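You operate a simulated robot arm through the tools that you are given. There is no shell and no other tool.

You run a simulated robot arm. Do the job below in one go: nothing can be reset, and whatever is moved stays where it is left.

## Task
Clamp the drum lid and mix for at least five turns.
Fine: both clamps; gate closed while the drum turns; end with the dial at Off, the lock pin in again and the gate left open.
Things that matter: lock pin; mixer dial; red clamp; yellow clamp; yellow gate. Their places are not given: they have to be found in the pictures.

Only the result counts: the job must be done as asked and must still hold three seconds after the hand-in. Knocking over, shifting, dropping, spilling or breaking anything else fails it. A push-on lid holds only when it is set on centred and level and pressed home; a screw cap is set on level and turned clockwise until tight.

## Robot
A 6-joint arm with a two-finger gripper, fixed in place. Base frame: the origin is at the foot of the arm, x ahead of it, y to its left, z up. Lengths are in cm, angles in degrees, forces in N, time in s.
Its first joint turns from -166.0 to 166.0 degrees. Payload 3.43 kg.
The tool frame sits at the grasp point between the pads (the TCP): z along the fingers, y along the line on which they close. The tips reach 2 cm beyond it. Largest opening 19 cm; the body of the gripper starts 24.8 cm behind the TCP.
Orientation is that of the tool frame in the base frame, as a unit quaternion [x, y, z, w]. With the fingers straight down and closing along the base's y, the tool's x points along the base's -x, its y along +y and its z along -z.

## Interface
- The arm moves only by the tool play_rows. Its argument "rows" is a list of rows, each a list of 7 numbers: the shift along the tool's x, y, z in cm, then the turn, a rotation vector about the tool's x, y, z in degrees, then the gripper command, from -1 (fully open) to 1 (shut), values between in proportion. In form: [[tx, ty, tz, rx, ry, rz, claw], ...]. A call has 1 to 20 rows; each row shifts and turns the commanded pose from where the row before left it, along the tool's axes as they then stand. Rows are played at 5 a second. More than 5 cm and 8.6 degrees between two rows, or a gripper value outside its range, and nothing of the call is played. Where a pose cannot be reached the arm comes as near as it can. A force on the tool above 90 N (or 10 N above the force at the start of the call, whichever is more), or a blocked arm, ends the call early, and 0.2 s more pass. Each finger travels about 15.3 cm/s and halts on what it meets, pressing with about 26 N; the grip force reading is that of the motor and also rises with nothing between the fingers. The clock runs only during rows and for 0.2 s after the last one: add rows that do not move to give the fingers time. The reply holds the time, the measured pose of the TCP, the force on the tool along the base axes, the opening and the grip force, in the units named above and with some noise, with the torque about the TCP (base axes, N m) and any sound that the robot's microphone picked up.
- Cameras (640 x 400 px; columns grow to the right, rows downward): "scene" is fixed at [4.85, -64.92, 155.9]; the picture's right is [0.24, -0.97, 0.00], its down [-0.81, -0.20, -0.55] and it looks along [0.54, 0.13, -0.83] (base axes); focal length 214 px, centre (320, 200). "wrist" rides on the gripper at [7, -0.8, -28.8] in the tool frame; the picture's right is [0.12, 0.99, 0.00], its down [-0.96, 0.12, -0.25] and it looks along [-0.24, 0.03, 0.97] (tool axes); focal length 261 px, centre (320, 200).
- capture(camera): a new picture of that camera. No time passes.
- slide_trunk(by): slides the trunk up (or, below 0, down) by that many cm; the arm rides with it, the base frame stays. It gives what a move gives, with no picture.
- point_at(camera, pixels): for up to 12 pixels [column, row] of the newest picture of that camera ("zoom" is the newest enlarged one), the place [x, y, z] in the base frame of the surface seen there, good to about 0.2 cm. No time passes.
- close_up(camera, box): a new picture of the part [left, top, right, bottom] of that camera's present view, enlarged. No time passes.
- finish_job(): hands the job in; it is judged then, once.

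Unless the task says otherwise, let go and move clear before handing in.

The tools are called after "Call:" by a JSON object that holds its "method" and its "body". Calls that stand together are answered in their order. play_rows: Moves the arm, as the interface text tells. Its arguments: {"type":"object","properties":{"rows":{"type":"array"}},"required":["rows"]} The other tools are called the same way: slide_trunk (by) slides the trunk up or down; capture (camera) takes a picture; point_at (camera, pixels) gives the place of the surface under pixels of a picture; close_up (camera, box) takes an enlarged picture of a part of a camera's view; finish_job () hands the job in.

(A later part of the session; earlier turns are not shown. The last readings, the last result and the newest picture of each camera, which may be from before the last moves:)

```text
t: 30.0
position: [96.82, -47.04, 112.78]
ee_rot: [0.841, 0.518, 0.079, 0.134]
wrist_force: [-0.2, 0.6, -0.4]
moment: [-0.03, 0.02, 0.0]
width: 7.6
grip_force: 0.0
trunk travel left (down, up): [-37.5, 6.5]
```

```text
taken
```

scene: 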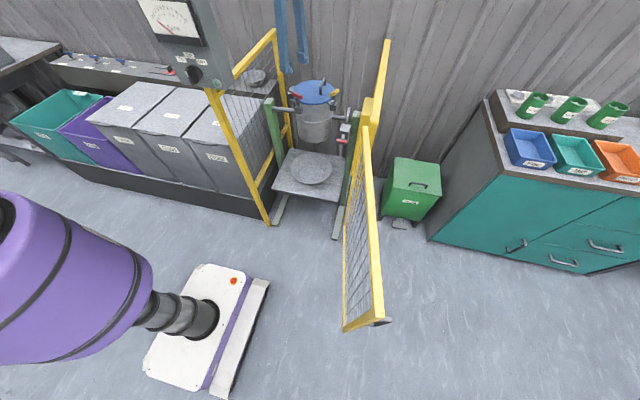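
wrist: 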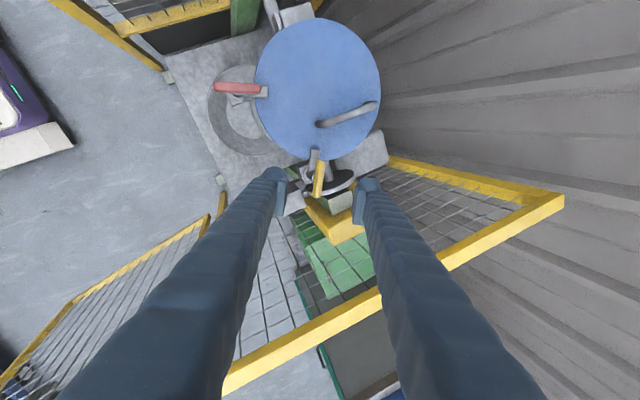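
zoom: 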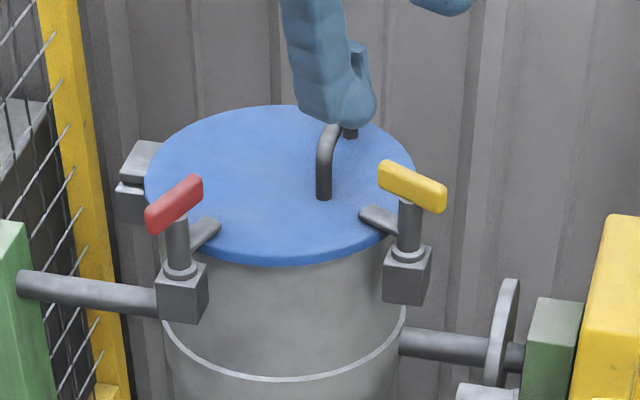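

Both plates now lie over the lid. Next is the lock pin; I'll look at it closely.

Call:
{"method": "close_up", "body": {"camera": "scene", "box": [335, 110, 367, 140]}}

Call:
{"method": "close_up", "body": {"camera": "wrist", "box": [200, 60, 300, 220]}}

```text
13.33 times, centred on (351, 125) of scene
```

zoom: 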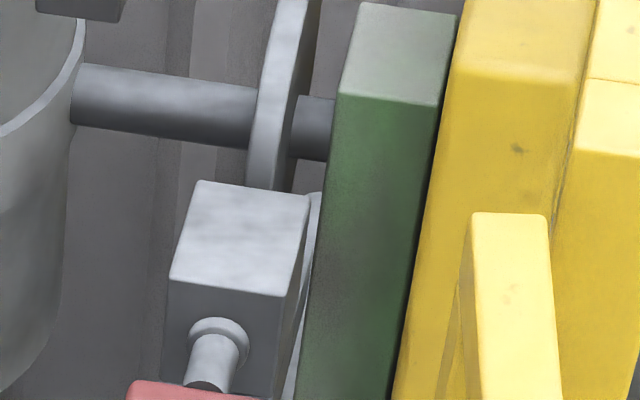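

```text
2.50 times, centred on (250, 140) of wrist
```

zoom: 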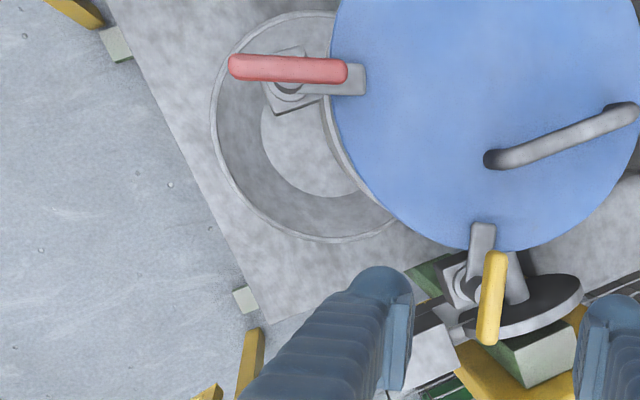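

I'll retreat to about (78, −50, 115) and turn the tool horizontal, pointing along +x with the fingers closing vertically, to grip the pin's red T-bar.

Call:
{"method": "play_rows", "body": {"rows": [[-2.23, -2.82, -1.32, 0, 0, 0, 0.2], [-2.23, -2.82, -1.32, 0, 0, 0, 0.2], [-2.23, -2.82, -1.32, 0, 0, 0, 0.2], [-2.23, -2.82, -1.32, 0, 0, 0, 0.2], [-2.23, -2.82, -1.32, 0, 0, 0, 0.2], [0, 0, 0, -7.08, 2.34, -1.65, 0.2], [0, 0, 0, -7.08, 2.34, -1.65, 0.2], [0, 0, 0, -7.08, 2.34, -1.65, 0.2], [0, 0, 0, -7.08, 2.34, -1.65, 0.2], [0, 0, 0, -7.08, 2.34, -1.65, 0.2], [0, 0, 0, -7.08, 2.34, -1.65, 0.2], [0, 0, 0, -7.08, 2.34, -1.65, 0.2], [0, 0, 0, -7.08, 2.34, -1.65, 0.2], [0, 0, 0, -7.08, 2.34, -1.65, 0.2], [0, 0, 0, -7.08, 2.34, -1.65, 0.2], [0, 0, 0, 0, 0, 0, 0.2]]}}

Call:
{"method": "capture", "body": {"camera": "wrist"}}

Call:
{"method": "capture", "body": {"camera": "scene"}}

```text
t: 33.4
position: [78.16, -47.92, 114.14]
ee_rot: [0.533, 0.507, 0.489, 0.469]
wrist_force: [0.3, -1.0, -0.2]
moment: [0.03, -0.06, 0.08]
width: 7.61
grip_force: 0.0
out of reach, approached as far as the arm can: row 7, 8, 9
trunk travel left (down, up): [-37.5, 6.5]
```

```text
taken
```

wrist: 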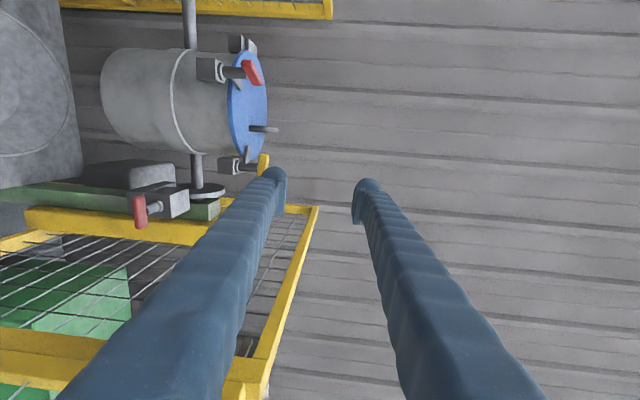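

```text
taken
```

scene: 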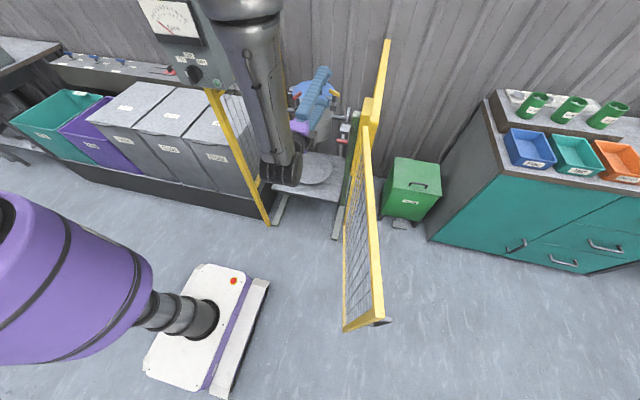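

The tool is now about horizontal (a few degrees off). I'll check how near the forearm is to the panel and to other things.

Call:
{"method": "point_at", "body": {"camera": "scene", "pixels": [[250, 15], [220, 20], [265, 80], [280, 160], [270, 180], [295, 170], [315, 85], [300, 125], [240, 60], [285, 60]]}}

Call:
{"method": "point_at", "body": {"camera": "wrist", "pixels": [[140, 200], [138, 212], [142, 224], [155, 210], [165, 208], [180, 205], [155, 190], [175, 195]]}}

Call:
{"method": "close_up", "body": {"camera": "wrist", "box": [100, 150, 240, 240]}}

```text
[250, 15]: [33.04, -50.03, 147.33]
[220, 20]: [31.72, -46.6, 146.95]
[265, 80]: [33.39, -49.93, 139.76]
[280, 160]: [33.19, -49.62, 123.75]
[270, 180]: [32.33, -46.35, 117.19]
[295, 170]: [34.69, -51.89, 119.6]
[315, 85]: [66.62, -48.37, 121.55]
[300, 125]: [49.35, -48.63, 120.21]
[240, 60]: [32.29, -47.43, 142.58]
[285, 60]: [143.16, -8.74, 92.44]
```

```text
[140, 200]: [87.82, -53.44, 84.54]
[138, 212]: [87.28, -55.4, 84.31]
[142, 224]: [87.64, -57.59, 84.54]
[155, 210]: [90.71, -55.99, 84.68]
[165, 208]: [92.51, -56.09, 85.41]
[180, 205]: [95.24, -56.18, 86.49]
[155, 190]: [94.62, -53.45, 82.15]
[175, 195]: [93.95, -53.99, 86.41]
```

```text
4.44 times, centred on (170, 195) of wrist
```

zoom: 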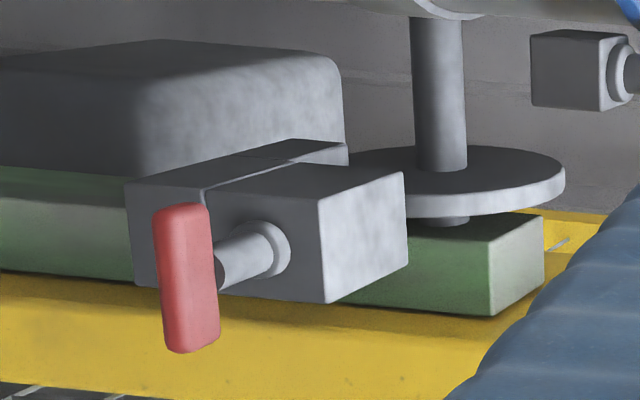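

The forearm is clear of everything, and the T-bar's centre is about (87.5, −55.7, 84.4). I'll level the tool and go down in front of the pin at x≈80.

Call:
{"method": "play_rows", "body": {"rows": [[0, 0, 0, -4.7, 0.3, -2.6, 0.2], [-0.97, -3.7, 0.22, 0, 0, 0, 0.2], [-0.97, -3.7, 0.22, 0, 0, 0, 0.2], [-0.97, -3.7, 0.22, 0, 0, 0, 0.2], [-0.97, -3.7, 0.22, 0, 0, 0, 0.2], [-0.97, -3.7, 0.22, 0, 0, 0, 0.2], [-0.97, -3.7, 0.22, 0, 0, 0, 0.2], [-0.97, -3.7, 0.22, 0, 0, 0, 0.2], [-0.97, -3.7, 0.22, 0, 0, 0, 0.2], [0, 0, 0, 0, 0, 0, 0.2]]}}

Call:
{"method": "capture", "body": {"camera": "wrist"}}

Call:
{"method": "capture", "body": {"camera": "scene"}}

```text
t: 35.6
position: [80.0, -55.6, 84.58]
ee_rot: [0.502, 0.498, 0.5, 0.499]
wrist_force: [-0.2, 0.2, 0.0]
moment: [0.02, -0.03, 0.07]
width: 7.6
grip_force: 0.1
trunk travel left (down, up): [-37.5, 6.5]
```

```text
taken
```

wrist: 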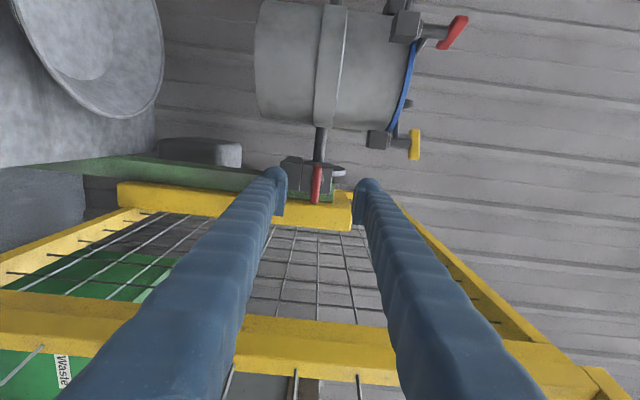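

```text
taken
```

scene: 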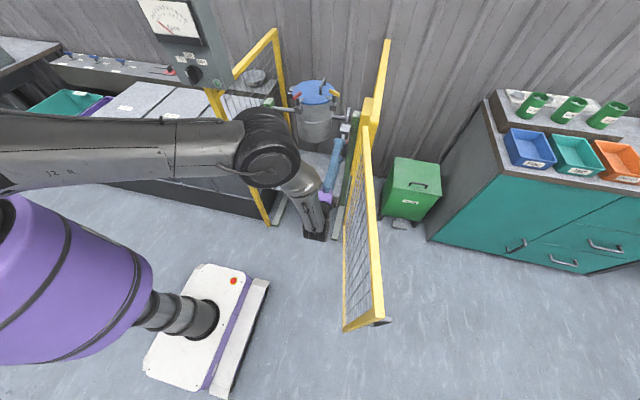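

The red T-bar at (316,185) lies centred between the fingers. I'll check its measures.

Call:
{"method": "close_up", "body": {"camera": "wrist", "box": [270, 140, 370, 220]}}

Call:
{"method": "point_at", "body": {"camera": "zoom", "pixels": [[300, 150], [290, 220], [280, 300], [270, 220], [310, 220], [320, 180], [330, 160], [240, 160]]}}

```text
5.00 times, centred on (320, 180) of wrist
```

zoom: 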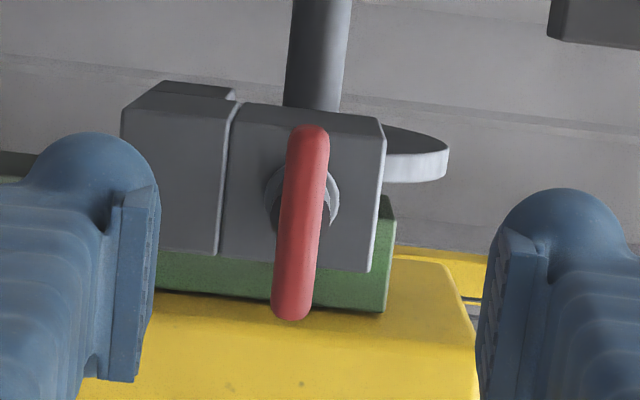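

```text
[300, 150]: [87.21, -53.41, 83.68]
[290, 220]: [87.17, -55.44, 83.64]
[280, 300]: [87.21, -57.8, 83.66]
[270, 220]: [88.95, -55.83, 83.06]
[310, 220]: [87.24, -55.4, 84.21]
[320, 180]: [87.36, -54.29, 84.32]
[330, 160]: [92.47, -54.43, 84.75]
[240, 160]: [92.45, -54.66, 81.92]
```

The bar's face is at x≈87.2 and its middle at z≈84.0. I'll advance with the bar between the pads and close.

Call:
{"method": "play_rows", "body": {"rows": [[0, -0.5, 2.6, 0, 0, 0, 0.2], [0, 0, 2.6, 0, 0, 0, 0.2], [0, 0, 2.5, 0, 0, 0, 0.2], [0, 0, 0, 0, 0, 0, 0.2], [0, 0, 0, 0, 0, 0, 0.5], [0, 0, 0, 0, 0, 0, 0.7], [0, 0, 0, 0, 0, 0, 0.9], [0, 0, 0, 0, 0, 0, 1], [0, 0, 0, 0, 0, 0, 1]]}}

Call:
{"method": "close_up", "body": {"camera": "wrist", "box": [230, 120, 400, 240]}}

```text
t: 37.6
position: [87.46, -55.52, 83.93]
ee_rot: [0.502, 0.499, 0.5, 0.499]
wrist_force: [-36.8, 3.5, -1.1]
moment: [-0.16, -0.01, -0.04]
width: 1.1
grip_force: 44.3
trunk travel left (down, up): [-37.5, 6.5]
```

```text
3.33 times, centred on (315, 180) of wrist
```

zoom: 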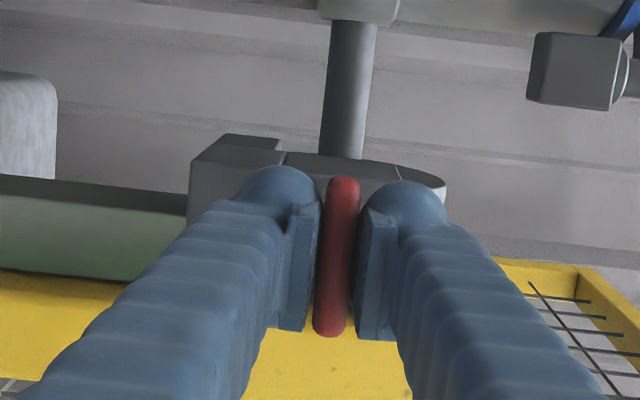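

The T-bar is gripped (1.1 cm). I'll pull it straight out along −x in small steps.

Call:
{"method": "play_rows", "body": {"rows": [[0, 0, -0.5, 0, 0, 0, 1], [0, 0, -0.7, 0, 0, 0, 1], [0, 0, -0.7, 0, 0, 0, 1], [0, 0, -0.7, 0, 0, 0, 1]]}}

Call:
{"method": "close_up", "body": {"camera": "wrist", "box": [230, 120, 400, 240]}}

```text
t: 38.6
position: [85.05, -55.72, 84.14]
ee_rot: [0.5, 0.5, 0.5, 0.5]
wrist_force: [-0.4, -2.1, -2.5]
moment: [-0.46, -0.02, 0.26]
width: 1.11
grip_force: 44.2
trunk travel left (down, up): [-37.5, 6.5]
```

```text
3.33 times, centred on (315, 180) of wrist
```

zoom: 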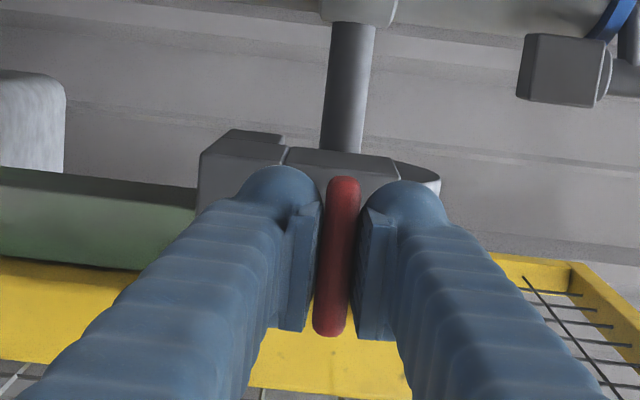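

It slid out 2.4 cm almost freely. I'll pull further and watch for a stop.

Call:
{"method": "play_rows", "body": {"rows": [[0, 0, -0.5, 0, 0, 0, 1], [0, 0, -0.5, 0, 0, 0, 1], [0, 0, -0.5, 0, 0, 0, 1]]}}

Call:
{"method": "close_up", "body": {"camera": "scene", "box": [315, 95, 375, 145]}}

```text
t: 39.4
position: [84.07, -55.57, 83.95]
ee_rot: [0.5, 0.501, 0.5, 0.499]
wrist_force: [69.4, -11.8, 0.7]
moment: [-0.01, -0.01, -0.1]
width: 1.14
grip_force: 44.7
trunk travel left (down, up): [-37.5, 6.5]
```

```text
8.00 times, centred on (345, 120) of scene
```

zoom: 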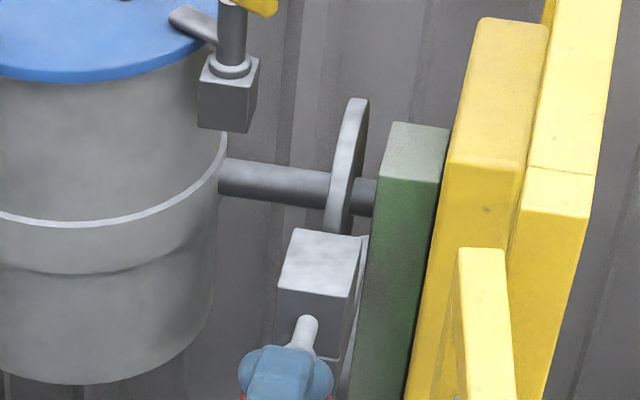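

A 69 N pull shows the stop was reached, so the pin is captive and fully out. I'll relax and release, then back off and check that it stays out.

Call:
{"method": "play_rows", "body": {"rows": [[0, 0, 0.4, 0, 0, 0, 1], [0, 0, 0, 0, 0, 0, 0.8], [0, 0, 0, 0, 0, 0, 0.5], [0, 0, 0, 0, 0, 0, 0.2], [0, 0, -3, 0, 0, 0, 0.2], [0, 0, -3, 0, 0, 0, 0.2], [0, 0, 0, 0, 0, 0, 0.2]]}}

Call:
{"method": "close_up", "body": {"camera": "scene", "box": [315, 95, 375, 145]}}

Call:
{"method": "capture", "body": {"camera": "wrist"}}

```text
t: 41.0
position: [77.85, -55.51, 83.99]
ee_rot: [0.501, 0.5, 0.501, 0.498]
wrist_force: [-0.5, 0.8, -0.1]
moment: [-0.02, -0.05, 0.04]
width: 7.58
grip_force: 0.0
trunk travel left (down, up): [-37.5, 6.5]
```

```text
8.00 times, centred on (345, 120) of scene
```

zoom: 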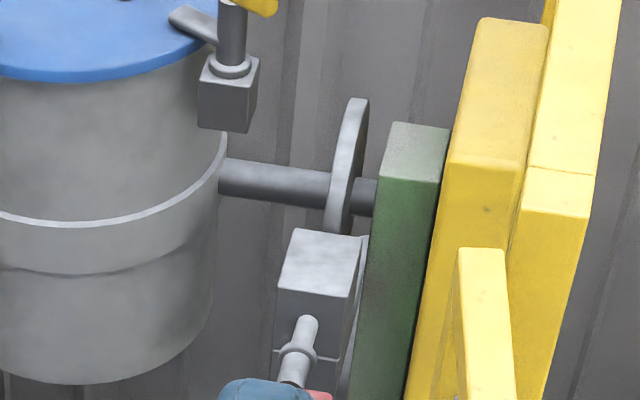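

```text
taken
```

wrist: 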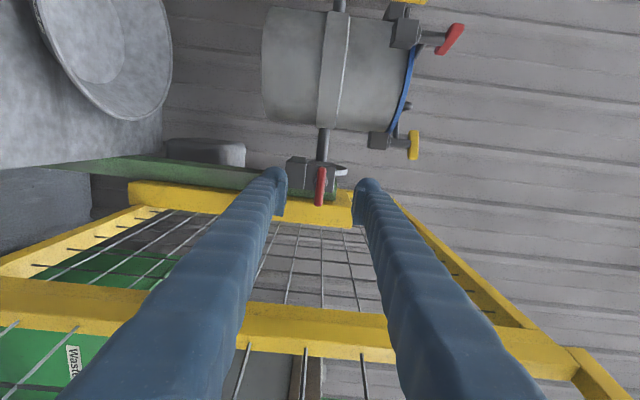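

The pin stays out, with its collar now visible on the stem. Next is the gate: I'll rise clear and turn the tool to point down.

Call:
{"method": "play_rows", "body": {"rows": [[1.05, 4.4, -1.2, 0, 0, 0, 0.2], [1.05, 4.4, -1.2, 0, 0, 0, 0.2], [1.05, 4.4, -1.2, 0, 0, 0, 0.2], [1.05, 4.4, -1.2, 0, 0, 0, 0.2], [1.05, 4.4, -1.2, 0, 0, 0, 0.2], [1.05, 4.4, -1.2, 0, 0, 0, 0.2], [1.05, 4.4, -1.2, 0, 0, 0, 0.2], [1.05, 4.4, -1.2, 0, 0, 0, 0.2], [1.05, 4.4, -1.2, 0, 0, 0, 0.2], [1.05, 4.4, -1.2, 0, 0, 0, 0.2], [0, 0, 0, 0, 0, 0, 0.2]]}}

```text
t: 43.4
position: [66.19, -45.08, 128.14]
ee_rot: [0.502, 0.5, 0.5, 0.498]
wrist_force: [-0.1, 1.0, -0.5]
moment: [-0.01, -0.01, -0.04]
width: 7.59
grip_force: 0.0
trunk travel left (down, up): [-37.5, 6.5]
```

Call:
{"method": "play_rows", "body": {"rows": [[0, 0, 0, 8.2, 0, 0, 0.2], [0, 0, 0, 8.2, 0, 0, 0.2], [0, 0, 0, 8.2, 0, 0, 0.2], [0, 0, 0, 8.2, 0, 0, 0.2], [0, 0, 0, 8.2, 0, 0, 0.2], [0, 0, 0, 8.2, 0, 0, 0.2], [0, 0, 0, 8.2, 0, 0, 0.2], [0, 0, 0, 8.2, 0, 0, 0.2], [0, 0, 0, 8.2, 0, 0, 0.2], [0, 0, 0, 8.2, 0, 0, 0.2], [0, 0, 0, 8, 0, 0, 0.2], [0, 0, 0, 0, 0, 0, 0.2]]}}

Call:
{"method": "capture", "body": {"camera": "wrist"}}

Call:
{"method": "capture", "body": {"camera": "scene"}}

```text
t: 46.0
position: [65.89, -45.29, 128.26]
ee_rot: [0.707, 0.707, 0.0, -0.001]
wrist_force: [-0.8, 0.8, 0.6]
moment: [0.0, -0.1, 0.01]
width: 7.62
grip_force: 0.0
trunk travel left (down, up): [-37.5, 6.5]
```

```text
taken
```

wrist: 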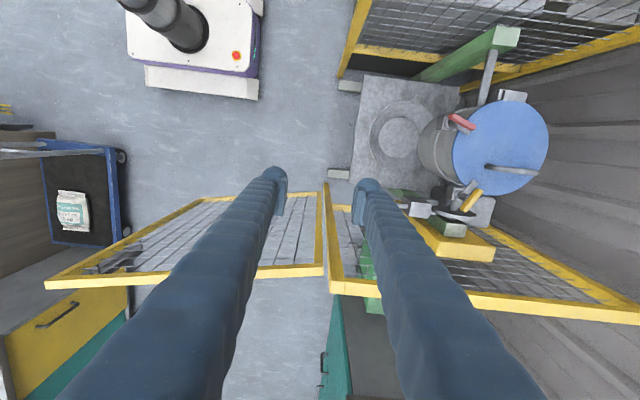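

```text
taken
```

scene: 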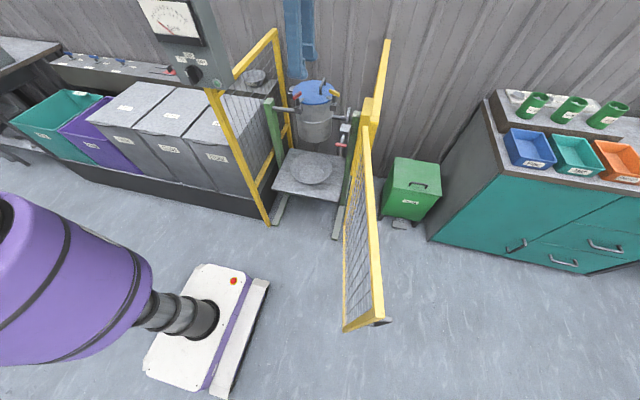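

This wrist view shows the gate from above: its top rail runs from (48,285) to (323,270). I'll measure it.

Call:
{"method": "point_at", "body": {"camera": "wrist", "pixels": [[60, 280], [60, 287], [100, 279], [150, 277], [305, 266], [305, 274], [320, 270], [335, 285], [345, 290], [350, 280], [322, 200], [330, 200]]}}

Call:
{"method": "close_up", "body": {"camera": "wrist", "box": [20, 180, 360, 320]}}

Call:
{"method": "close_up", "body": {"camera": "wrist", "box": [290, 170, 380, 310]}}

```text
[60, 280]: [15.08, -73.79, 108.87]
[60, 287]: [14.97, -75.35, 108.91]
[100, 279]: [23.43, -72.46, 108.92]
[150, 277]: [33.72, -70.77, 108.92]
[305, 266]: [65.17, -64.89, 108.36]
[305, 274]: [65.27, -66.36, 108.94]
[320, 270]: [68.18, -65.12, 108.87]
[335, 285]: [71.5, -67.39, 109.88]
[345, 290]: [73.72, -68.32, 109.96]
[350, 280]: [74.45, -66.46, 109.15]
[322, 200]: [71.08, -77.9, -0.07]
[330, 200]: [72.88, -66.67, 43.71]
```

```text
1.88 times, centred on (190, 250) of wrist
```

zoom: 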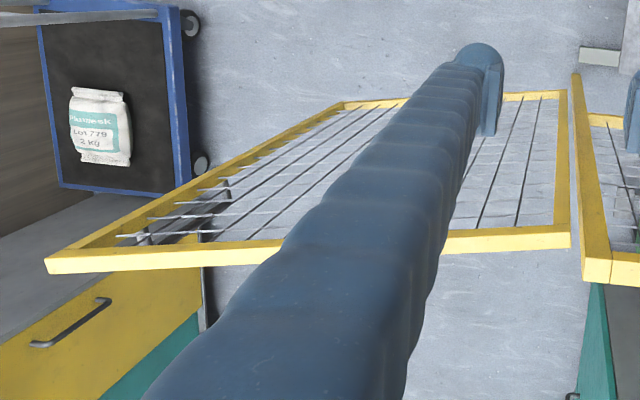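

```text
2.86 times, centred on (335, 240) of wrist
```

zoom: 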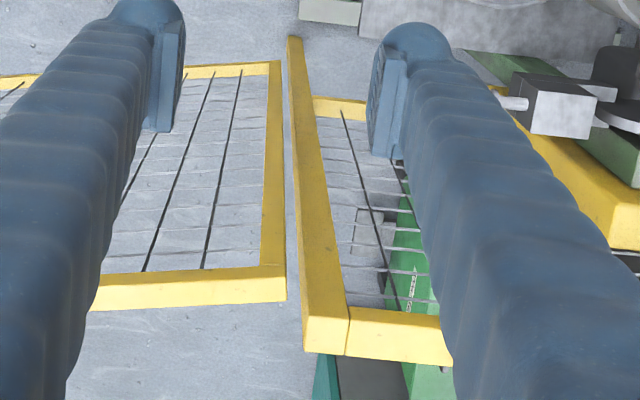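

The rail is about 2 cm thick, with its centreline running from (65.2,−65.6) to (15,−74.6) and its top at z≈108.9. I'll move above it at about (35,−71).

Call:
{"method": "play_rows", "body": {"rows": [[-2.88, -3.43, 1.11, 0, 0, 0, 0.2], [-2.88, -3.43, 1.11, 0, 0, 0, 0.2], [-2.88, -3.43, 1.11, 0, 0, 0, 0.2], [-2.88, -3.43, 1.11, 0, 0, 0, 0.2], [-2.88, -3.43, 1.11, 0, 0, 0, 0.2], [-2.88, -3.43, 1.11, 0, 0, 0, 0.2], [-2.88, -3.43, 1.11, 0, 0, 0, 0.2], [-2.88, -3.43, 1.11, 0, 0, 0, 0.2], [-2.88, -3.43, 1.11, 0, 0, 0, 0.2], [0, 0, 0, 0, 0, 0, 0.2]]}}

Call:
{"method": "play_rows", "body": {"rows": [[0, 0, 0, 0, 0, -8.35, 0.2], [0, 0, 0, 0, 0, -8.35, 0.2], [0, 0, 0, 0, 0, -8.35, 0.2], [0, 0, 0, 0, 0, -8.35, 0.2], [0, 0, 0, 0, 0, -8.35, 0.2], [0, 0, 0, 0, 0, -8.35, 0.2], [0, 0, 0, 0, 0, -8.35, 0.2], [0, 0, 0, 0, 0, -8.35, 0.2], [0, 0, 0, 0, 0, -8.35, 0.2], [0, 0, 0, 0, 0, -8.35, 0.2], [0, 0, 0, 0, 0, -8.35, 0.2], [0, 0, 0, 0, 0, -8.35, 0.2], [0, 0, 0, 0, 0, 0, 0.2]]}}

Call:
{"method": "capture", "body": {"camera": "wrist"}}

Call:
{"method": "capture", "body": {"camera": "scene"}}

```text
t: 48.2
position: [35.07, -71.04, 117.7]
ee_rot: [0.707, 0.707, 0.0, -0.001]
wrist_force: [-0.4, 0.1, -0.5]
moment: [-0.02, 0.06, 0.02]
width: 7.6
grip_force: 0.1
trunk travel left (down, up): [-37.5, 6.5]
```

```text
t: 51.0
position: [34.92, -71.0, 118.04]
ee_rot: [-0.09, 0.996, 0.002, 0.0]
wrist_force: [0.6, 0.3, 0.2]
moment: [-0.04, -0.01, 0.01]
width: 7.61
grip_force: 0.1
trunk travel left (down, up): [-37.5, 6.5]
```

```text
taken
```

wrist: 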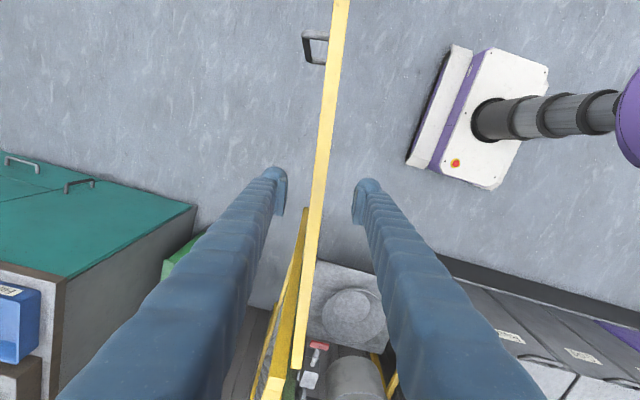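

```text
taken
```

scene: 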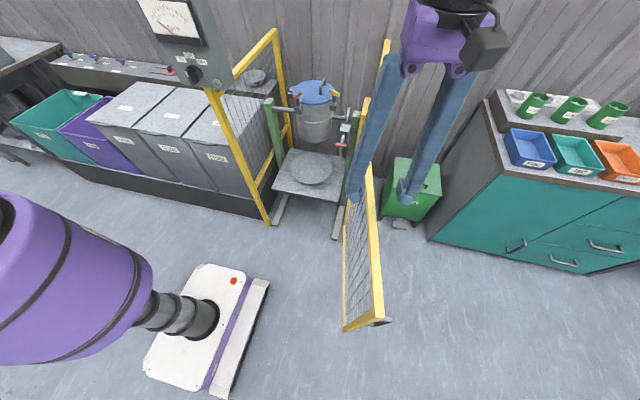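

The rail passes between the fingers. I'll check its place right under the tool.

Call:
{"method": "point_at", "body": {"camera": "wrist", "pixels": [[313, 185], [320, 185], [326, 185], [311, 220], [320, 160], [300, 350], [335, 20], [316, 50]]}}

```text
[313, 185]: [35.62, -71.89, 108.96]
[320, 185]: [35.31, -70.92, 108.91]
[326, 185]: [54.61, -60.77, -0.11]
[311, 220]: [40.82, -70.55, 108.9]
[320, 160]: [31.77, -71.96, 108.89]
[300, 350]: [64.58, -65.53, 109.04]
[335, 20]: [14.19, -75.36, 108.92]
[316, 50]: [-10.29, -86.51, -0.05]
```

Rail centre is at y≈−71.2 here, matching the tool. I'll go down over it and bring the fingers to a loose 3 cm.

Call:
{"method": "play_rows", "body": {"rows": [[0, -0.2, 3.4, 0, 0, 0, 0.2], [0, 0, 3.4, 0, 0, 0, 0.2], [0, 0, 3.4, 0, 0, 0, 0.2], [0, 0, 0, 0, 0, 0, 0.4], [0, 0, 0, 0, 0, 0, 0.6], [0, 0, 0, 0, 0, 0, 0.68], [0, 0, 0, 0, 0, 0, 0.68]]}}

Call:
{"method": "close_up", "body": {"camera": "wrist", "box": [230, 120, 400, 240]}}

```text
t: 52.6
position: [35.14, -71.21, 107.91]
ee_rot: [-0.088, 0.996, 0.002, 0.0]
wrist_force: [0.0, -0.2, 0.2]
moment: [-0.03, -0.02, -0.01]
width: 3.04
grip_force: 0.1
trunk travel left (down, up): [-37.5, 6.5]
```

```text
3.33 times, centred on (315, 180) of wrist
```

zoom: 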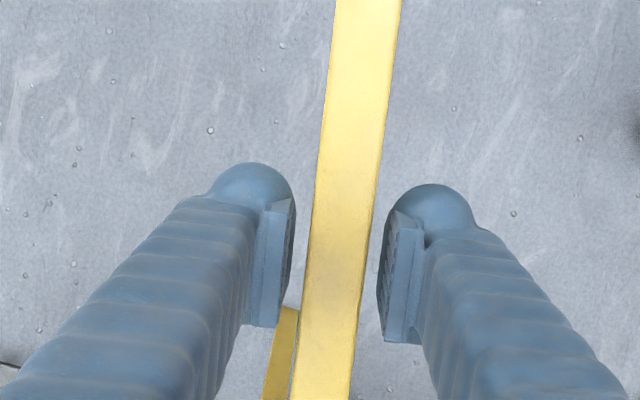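

No contact yet. I'll swing the gate along an arc about its hinge near (69.5, −65), first a short trial.

Call:
{"method": "play_rows", "body": {"rows": [[-0.13, 2.13, 0, 0, 0, 3.5, 0.68], [-0.13, 2.13, 0, 0, 0, 3.5, 0.68], [-0.13, 2.13, 0, 0, 0, 3.5, 0.68], [-0.13, 2.13, 0, 0, 0, 3.5, 0.68]]}}

Call:
{"method": "close_up", "body": {"camera": "wrist", "box": [230, 120, 400, 240]}}

Call:
{"method": "capture", "body": {"camera": "scene"}}

```text
t: 53.6
position: [34.82, -62.64, 108.0]
ee_rot: [0.034, 0.999, 0.001, 0.0]
wrist_force: [-0.5, 0.4, 0.2]
moment: [-0.04, 0.0, 0.0]
width: 3.05
grip_force: 0.1
trunk travel left (down, up): [-37.5, 6.5]
```

```text
3.33 times, centred on (315, 180) of wrist
```

zoom: 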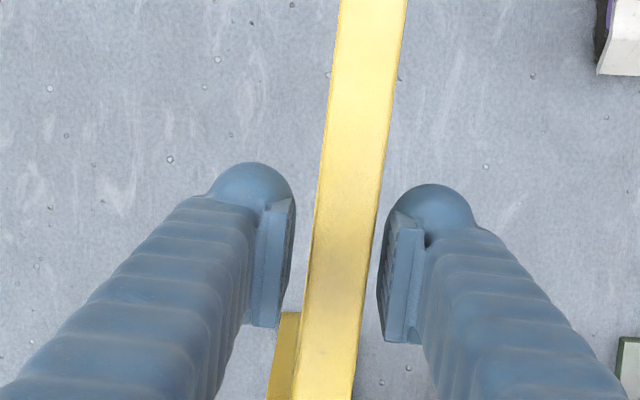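

```text
taken
```

scene: 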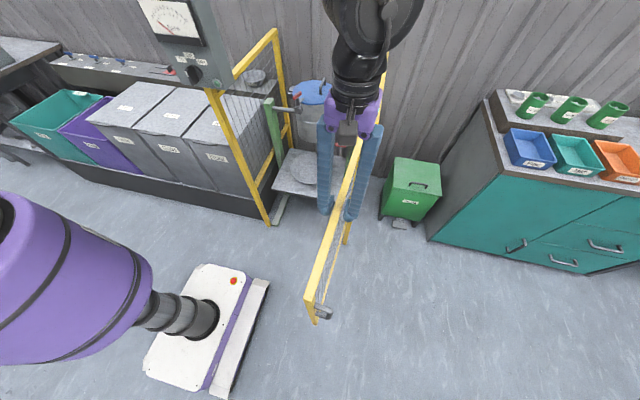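

The gate follows with almost no force. I'll swing it further.

Call:
{"method": "play_rows", "body": {"rows": [[-0.19, 3.05, 0, 0, 0, 5, 0.68], [-0.19, 3.05, 0, 0, 0, 5, 0.68], [-0.19, 3.05, 0, 0, 0, 5, 0.68], [-0.19, 3.05, 0, 0, 0, 5, 0.68], [-0.19, 3.05, 0, 0, 0, 5, 0.68], [-0.19, 3.05, 0, 0, 0, 5, 0.68], [-0.19, 3.05, 0, 0, 0, 5, 0.68], [-0.19, 3.05, 0, 0, 0, 5, 0.68]]}}

Call:
{"method": "close_up", "body": {"camera": "wrist", "box": [230, 120, 400, 240]}}

Call:
{"method": "capture", "body": {"camera": "scene"}}

```text
t: 55.4
position: [45.03, -40.76, 107.93]
ee_rot: [0.374, 0.927, 0.001, -0.001]
wrist_force: [3.3, 5.6, 5.3]
moment: [0.47, -0.38, -0.1]
width: 3.07
grip_force: 0.0
trunk travel left (down, up): [-37.5, 6.5]
```

```text
3.33 times, centred on (315, 180) of wrist
```

zoom: 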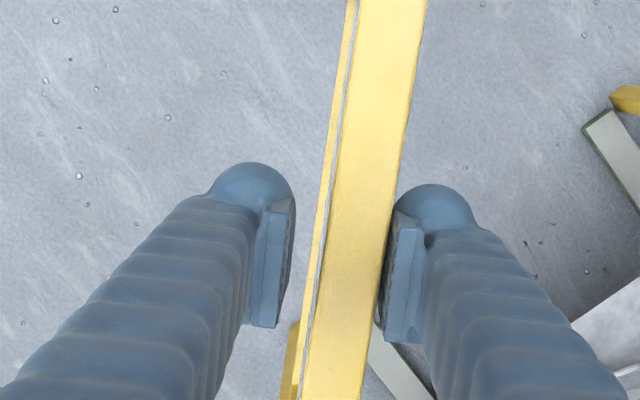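

```text
taken
```

scene: 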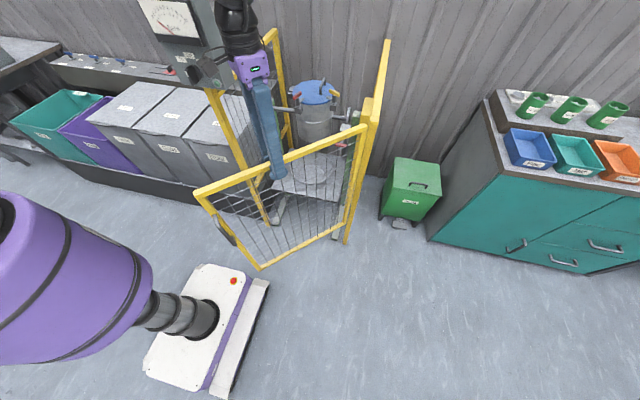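

The gate is more than half shut, with only a few N. I'll go on gently.

Call:
{"method": "play_rows", "body": {"rows": [[-0.19, 3.05, 0, 0, 0, 5, 0.68], [-0.19, 3.05, 0, 0, 0, 5, 0.68], [-0.19, 3.05, 0, 0, 0, 5, 0.68], [-0.19, 3.05, 0, 0, 0, 5, 0.68], [-0.19, 3.05, 0, 0, 0, 5, 0.68], [-0.19, 3.05, 0, 0, 0, 5, 0.68], [0, 0, 0, 0, 0, 0, 0.68]]}}

Call:
{"method": "close_up", "body": {"camera": "wrist", "box": [230, 120, 400, 240]}}

Call:
{"method": "capture", "body": {"camera": "scene"}}

```text
t: 57.0
position: [60.6, -31.84, 107.87]
ee_rot: [0.601, 0.799, 0.0, -0.002]
wrist_force: [-0.7, -0.6, 0.1]
moment: [0.0, -0.07, -0.01]
width: 3.03
grip_force: 0.0
trunk travel left (down, up): [-37.5, 6.5]
```

```text
3.33 times, centred on (315, 180) of wrist
```

zoom: 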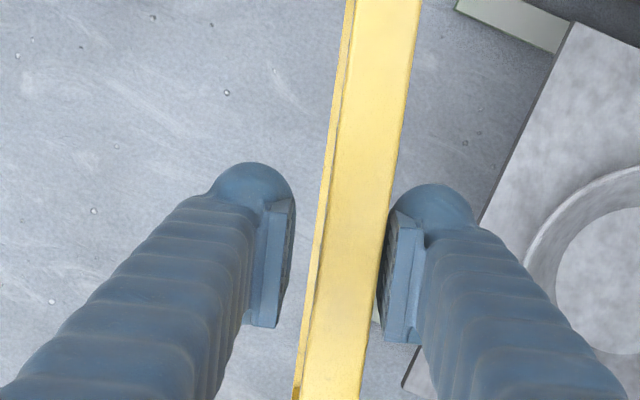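

```text
taken
```

scene: 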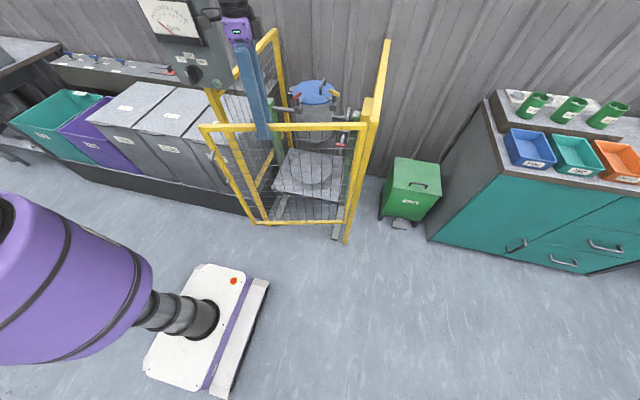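

About 16° remain. I'll close it slowly in small rows, looking for the stop.

Call:
{"method": "play_rows", "body": {"rows": [[-0.08, 1.52, 0, 0, 0, 2.5, 0.68], [-0.08, 1.52, 0, 0, 0, 2.5, 0.68], [-0.08, 1.52, 0, 0, 0, 2.5, 0.68], [-0.08, 1.52, 0, 0, 0, 2.5, 0.68], [-0.08, 1.52, 0, 0, 0, 2.5, 0.68], [0, 0, 0, 0, 0, 0, 0.68]]}}

Call:
{"method": "capture", "body": {"camera": "wrist"}}

Call:
{"method": "capture", "body": {"camera": "scene"}}

```text
t: 58.4
position: [68.14, -30.78, 107.83]
ee_rot: [0.685, 0.729, 0.001, 0.0]
wrist_force: [0.7, 0.4, 0.8]
moment: [0.03, -0.03, -0.01]
width: 3.14
grip_force: 0.2
trunk travel left (down, up): [-37.5, 6.5]
```

```text
taken
```

wrist: 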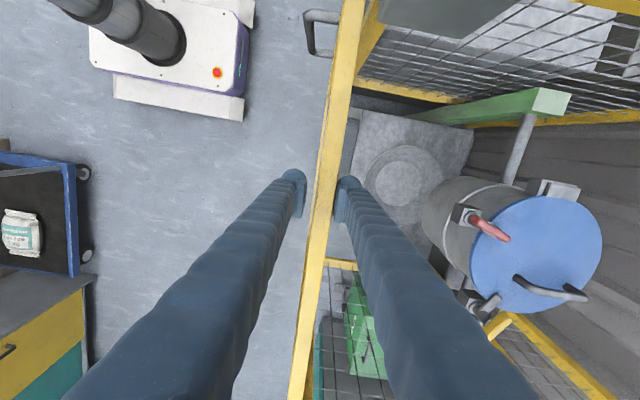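

```text
taken
```

scene: 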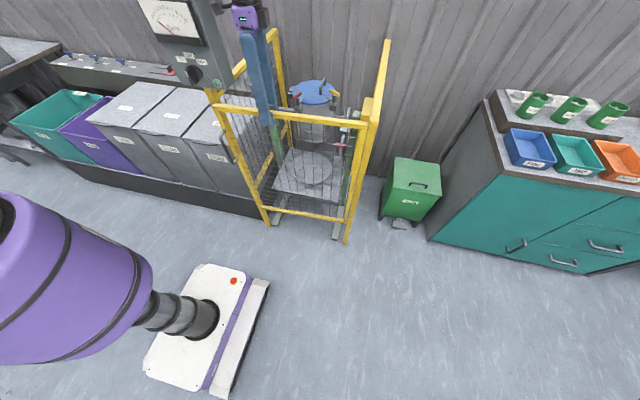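

The gate is nearly shut. I'll look at its free end by the left post.

Call:
{"method": "close_up", "body": {"camera": "scene", "box": [190, 80, 270, 130]}}

Call:
{"method": "point_at", "body": {"camera": "wrist", "pixels": [[330, 180], [326, 180], [334, 180], [352, 20], [365, 40], [310, 330], [305, 390]]}}

```text
8.00 times, centred on (230, 105) of scene
```

zoom: 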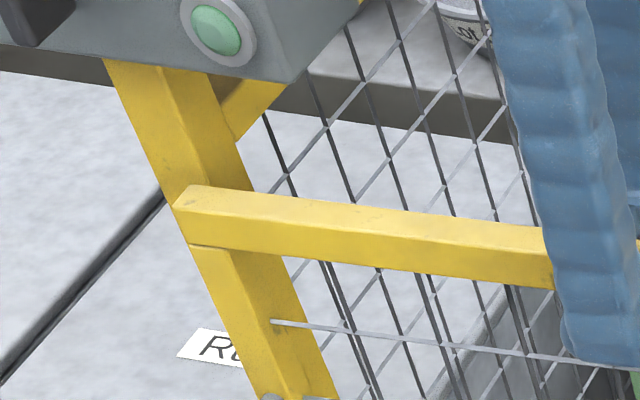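

```text
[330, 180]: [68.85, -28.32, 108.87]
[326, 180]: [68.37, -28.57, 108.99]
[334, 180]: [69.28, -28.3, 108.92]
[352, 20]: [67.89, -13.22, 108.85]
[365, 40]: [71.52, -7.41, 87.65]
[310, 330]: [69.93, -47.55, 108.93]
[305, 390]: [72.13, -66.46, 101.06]
```

The rail still slants about 3°. I'll push it the last bit until it meets its stop.

Call:
{"method": "play_rows", "body": {"rows": [[-0.03, 0.9, 0, 0, 0, 1.5, 0.68], [-0.03, 0.9, 0, 0, 0, 1.5, 0.68], [0, 0.6, 0, 0, 0, 0.5, 0.68], [0, 0, 0, 0, 0, 0, 0.68]]}}

Call:
{"method": "capture", "body": {"camera": "wrist"}}

Call:
{"method": "close_up", "body": {"camera": "scene", "box": [190, 80, 270, 130]}}

```text
t: 59.4
position: [70.54, -30.67, 108.01]
ee_rot: [0.706, 0.709, 0.0, -0.002]
wrist_force: [0.1, -0.4, 0.0]
moment: [0.01, -0.04, -0.02]
width: 3.04
grip_force: 0.1
trunk travel left (down, up): [-37.5, 6.5]
```

```text
taken
```

wrist: 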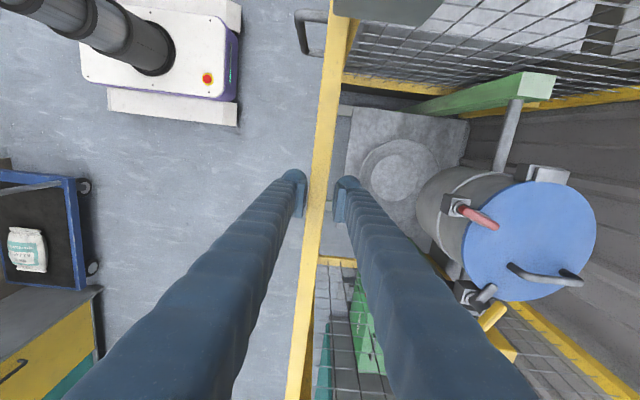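

```text
8.00 times, centred on (230, 105) of scene
```

zoom: 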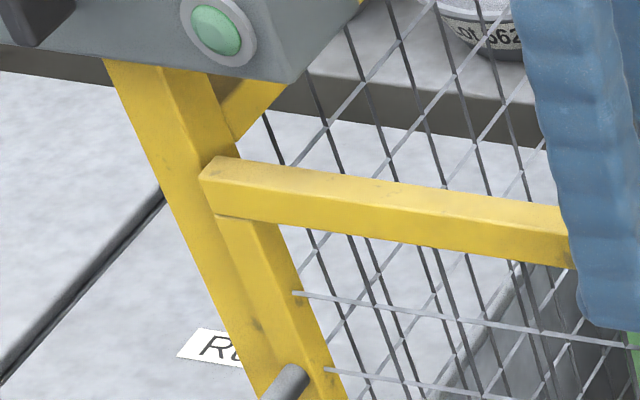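

Still no stop felt. I'll measure the rail and nudge on.

Call:
{"method": "point_at", "body": {"camera": "wrist", "pixels": [[318, 180], [333, 60], [338, 30], [308, 300], [300, 380], [325, 130]]}}

Call:
{"method": "play_rows", "body": {"rows": [[0, 0.5, 0, 0, 0, 0.5, 0.68], [0, 0.5, 0, 0, 0, 0.5, 0.68], [0, 0.5, 0, 0, 0, 0, 0.68], [0, 0, 0, 0, 0, 0, 0.68]]}}

Call:
{"method": "capture", "body": {"camera": "wrist"}}

Call:
{"method": "close_up", "body": {"camera": "scene", "box": [190, 80, 270, 130]}}

```text
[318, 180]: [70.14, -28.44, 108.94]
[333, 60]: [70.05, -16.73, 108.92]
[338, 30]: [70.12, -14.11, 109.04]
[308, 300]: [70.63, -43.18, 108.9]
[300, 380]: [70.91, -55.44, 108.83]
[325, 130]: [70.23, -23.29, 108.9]
```

```text
t: 60.4
position: [71.63, -30.69, 107.83]
ee_rot: [0.713, 0.701, 0.0, -0.003]
wrist_force: [-29.4, -1.5, -11.9]
moment: [-0.02, -0.07, 0.3]
width: 4.75
grip_force: 14.9
trunk travel left (down, up): [-37.5, 6.5]
```

```text
taken
```

wrist: 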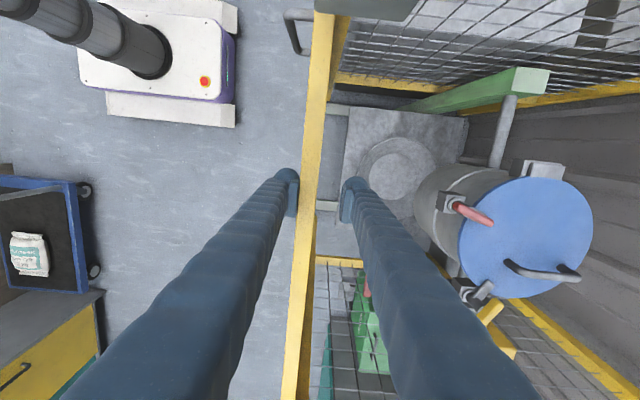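

```text
8.00 times, centred on (230, 105) of scene
```

zoom: 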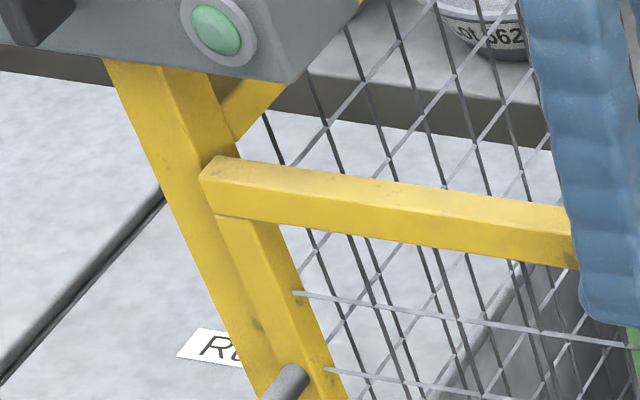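

The force reached −29 N and the gate did not move further: it is closed. I'll ease off, open the fingers and lift away, then check that it stays shut.

Call:
{"method": "play_rows", "body": {"rows": [[0, -0.6, 0, 0, 0, 0, 0.68], [0, -0.5, 0, 0, 0, 0, 0.68], [0, 0, 0, 0, 0, 0, 0.5], [0, 0, 0, 0, 0, 0, 0.2], [0, 0, -4, 0, 0, 0, 0.2], [0, 0, -4, 0, 0, 0, 0.2], [0, 0, -4, 0, 0, 0, 0.2], [0, 0, -4, 0, 0, 0, 0.2], [0, 0, 0, 0, 0, 0, 0.2]]}}

Call:
{"method": "capture", "body": {"camera": "scene"}}

Call:
{"method": "close_up", "body": {"camera": "scene", "box": [130, 0, 290, 130]}}

Call:
{"method": "capture", "body": {"camera": "wrist"}}

```text
t: 62.4
position: [71.02, -30.71, 123.93]
ee_rot: [0.712, 0.703, 0.001, -0.003]
wrist_force: [0.2, -0.9, 0.1]
moment: [0.01, 0.03, 0.03]
width: 7.58
grip_force: 0.0
trunk travel left (down, up): [-37.5, 6.5]
```

```text
taken
```

scene: 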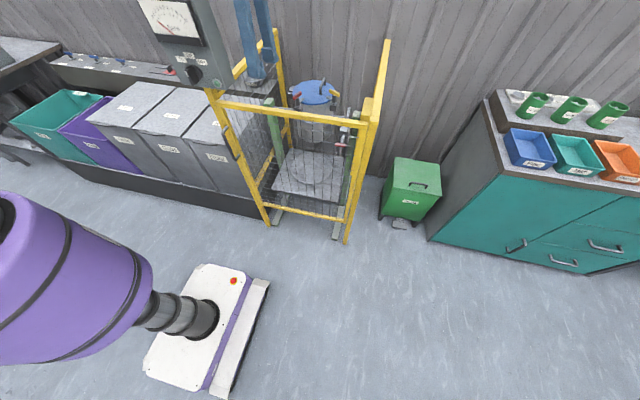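

```text
3.08 times, centred on (210, 65) of scene
```

zoom: 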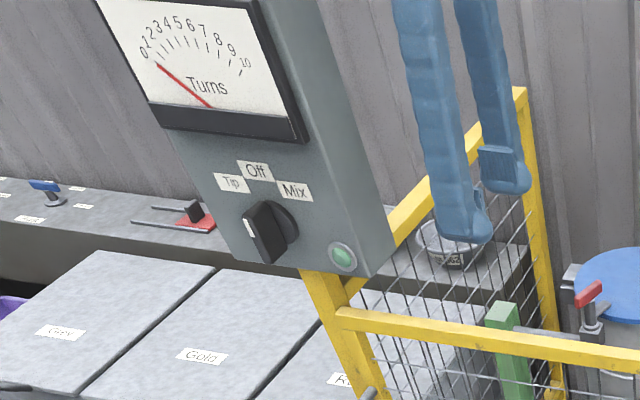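

```text
taken
```

wrist: 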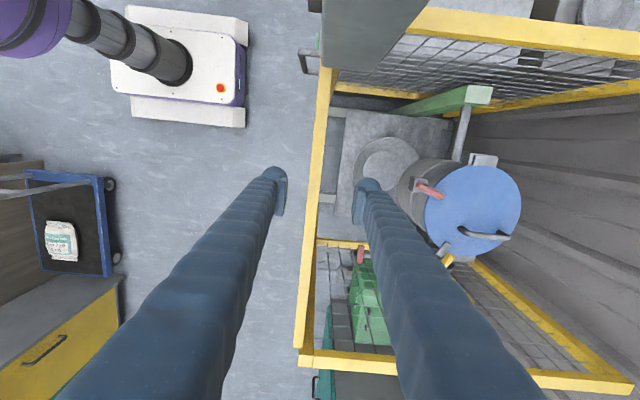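

The gate stays shut. Now the dial; I'll take an enlarged view to measure its bar and base disc.

Call:
{"method": "close_up", "body": {"camera": "scene", "box": [180, 58, 212, 88]}}

Call:
{"method": "point_at", "body": {"camera": "zoom", "pixels": [[160, 220], [165, 190], [195, 165], [255, 165], [265, 290], [215, 330], [180, 260], [210, 220], [240, 330], [310, 260], [330, 200], [300, 140]]}}

```text
13.33 times, centred on (196, 73) of scene
```

zoom: 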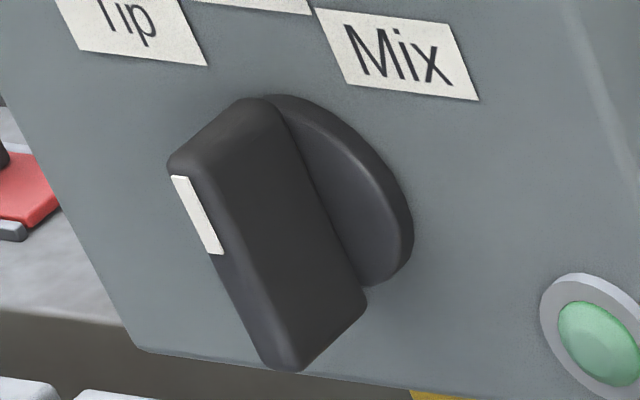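

```text
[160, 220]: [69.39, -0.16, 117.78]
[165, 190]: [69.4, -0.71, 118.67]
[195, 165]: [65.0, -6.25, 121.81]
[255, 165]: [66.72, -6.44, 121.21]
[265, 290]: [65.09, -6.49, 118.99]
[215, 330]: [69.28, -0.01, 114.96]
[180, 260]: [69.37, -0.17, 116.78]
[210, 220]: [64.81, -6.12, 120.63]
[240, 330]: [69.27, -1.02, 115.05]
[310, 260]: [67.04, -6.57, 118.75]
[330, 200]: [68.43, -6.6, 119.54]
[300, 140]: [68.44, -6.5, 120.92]
```

Call:
{"method": "point_at", "body": {"camera": "zoom", "pixels": [[175, 165], [240, 105], [220, 130], [250, 120], [290, 360], [270, 350], [350, 310], [355, 200], [405, 240], [330, 110], [375, 280], [280, 100]]}}

Call:
{"method": "point_at", "body": {"camera": "scene", "pixels": [[170, 38], [205, 45], [190, 42], [145, 3], [200, 10], [160, 30], [175, 25], [185, 52], [212, 5]]}}

```text
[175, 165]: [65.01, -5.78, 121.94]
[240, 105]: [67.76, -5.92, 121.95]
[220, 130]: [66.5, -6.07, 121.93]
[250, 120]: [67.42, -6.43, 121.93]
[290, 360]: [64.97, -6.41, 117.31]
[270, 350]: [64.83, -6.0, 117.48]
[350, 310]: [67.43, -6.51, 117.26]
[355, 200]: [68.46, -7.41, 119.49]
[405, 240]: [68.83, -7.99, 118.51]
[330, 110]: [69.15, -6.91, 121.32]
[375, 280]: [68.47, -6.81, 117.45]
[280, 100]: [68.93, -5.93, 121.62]
```

```text
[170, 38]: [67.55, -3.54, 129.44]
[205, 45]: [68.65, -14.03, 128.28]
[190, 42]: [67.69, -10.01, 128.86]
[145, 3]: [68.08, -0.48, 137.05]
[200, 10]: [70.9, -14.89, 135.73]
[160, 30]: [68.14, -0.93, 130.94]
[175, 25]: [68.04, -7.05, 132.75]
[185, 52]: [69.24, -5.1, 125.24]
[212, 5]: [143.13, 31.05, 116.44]
```

The bar spans z 117.2–122.0 with its centre about (y −5.95, z 119.6), front at x 64.8 and disc at x≥68.4; the gauge bezel stands out to x 67.5. I'll back away and then place the tool in front of the dial, keeping clear of the panel.

Call:
{"method": "play_rows", "body": {"rows": [[0, -3.75, 0, 0, 0, 0, 0.2], [0, -3.75, 0, 0, 0, 0, 0.2], [0, -3.75, 0, 0, 0, 0, 0.2], [0, -3.75, 0, 0, 0, 0, 0.2], [4.1, 0, -1.35, 0, 0, 0, 0.2], [4.1, 0, -1.35, 0, 0, 0, 0.2], [4.1, 0, -1.35, 0, 0, 0, 0.2], [4.1, 0, -1.35, 0, 0, 0, 0.2], [4.1, 0, -1.35, 0, 0, 0, 0.2], [4.1, 0, -1.35, 0, 0, 0, 0.2], [0, 0, 0, 0, 0, 0, 0.2]]}}

Call:
{"method": "play_rows", "body": {"rows": [[0, 0, 0, 0, 0, -8.25, 0.2], [0, 0, 0, 0, 0, -8.25, 0.2], [0, 0, 0, 0, 0, -8.25, 0.2], [0, 0, 0, 0, 0, -8.25, 0.2], [0, 0, 0, 0, 0, -8.25, 0.2], [0, 0, 0, 0, 0, -8.25, 0.2], [0, 0, 0, 0, 0, -8.25, 0.2], [0, 0, 0, 0, 0, -8.25, 0.2], [0, 0, 0, 0, 0, -8.25, 0.2], [0, 0, 0, 0, 0, -8.25, 0.2], [0, 0, 0, 0, 0, -8.25, 0.2], [0, 0, 0, 0, -7, 0, 0.2], [0, 0, 0, 0, -7, 0, 0.2], [0, 0, 0, 0, -7, 0, 0.2], [0, 0, 0, 0, -7, 0, 0.2], [0, 0, 0, 0, -7, 0, 0.2], [0, 0, 0, 0, 0, 0, 0.2]]}}

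Call:
{"method": "capture", "body": {"camera": "wrist"}}

Call:
{"method": "capture", "body": {"camera": "scene"}}

```text
t: 64.8
position: [56.31, -5.98, 132.17]
ee_rot: [0.713, 0.701, 0.001, -0.002]
wrist_force: [-0.1, -1.0, 0.2]
moment: [-0.02, 0.03, 0.02]
width: 7.63
grip_force: 0.0
trunk travel left (down, up): [-37.5, 6.5]
```

```text
t: 68.4
position: [56.41, -5.73, 132.18]
ee_rot: [0.0, 0.958, 0.005, 0.288]
wrist_force: [-0.8, -0.2, -0.1]
moment: [0.01, 0.03, -0.01]
width: 7.58
grip_force: 0.0
out of reach, approached as far as the arm can: row 16
trunk travel left (down, up): [-37.5, 6.5]
```

```text
taken
```

wrist: 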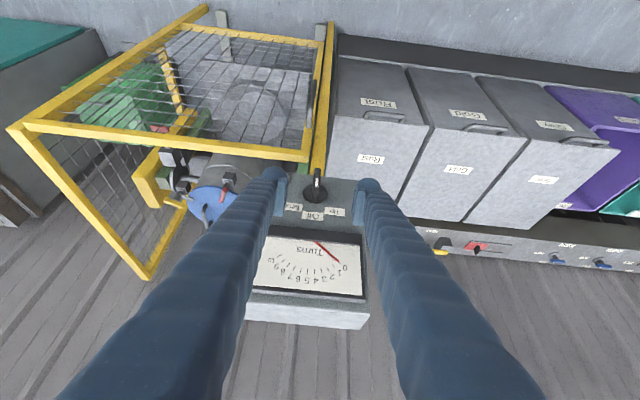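

```text
taken
```

scene: 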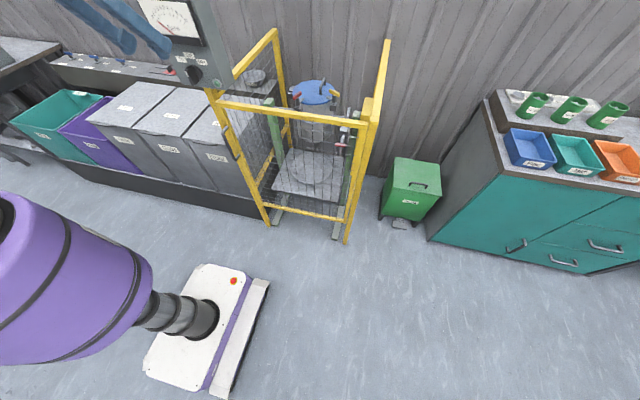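

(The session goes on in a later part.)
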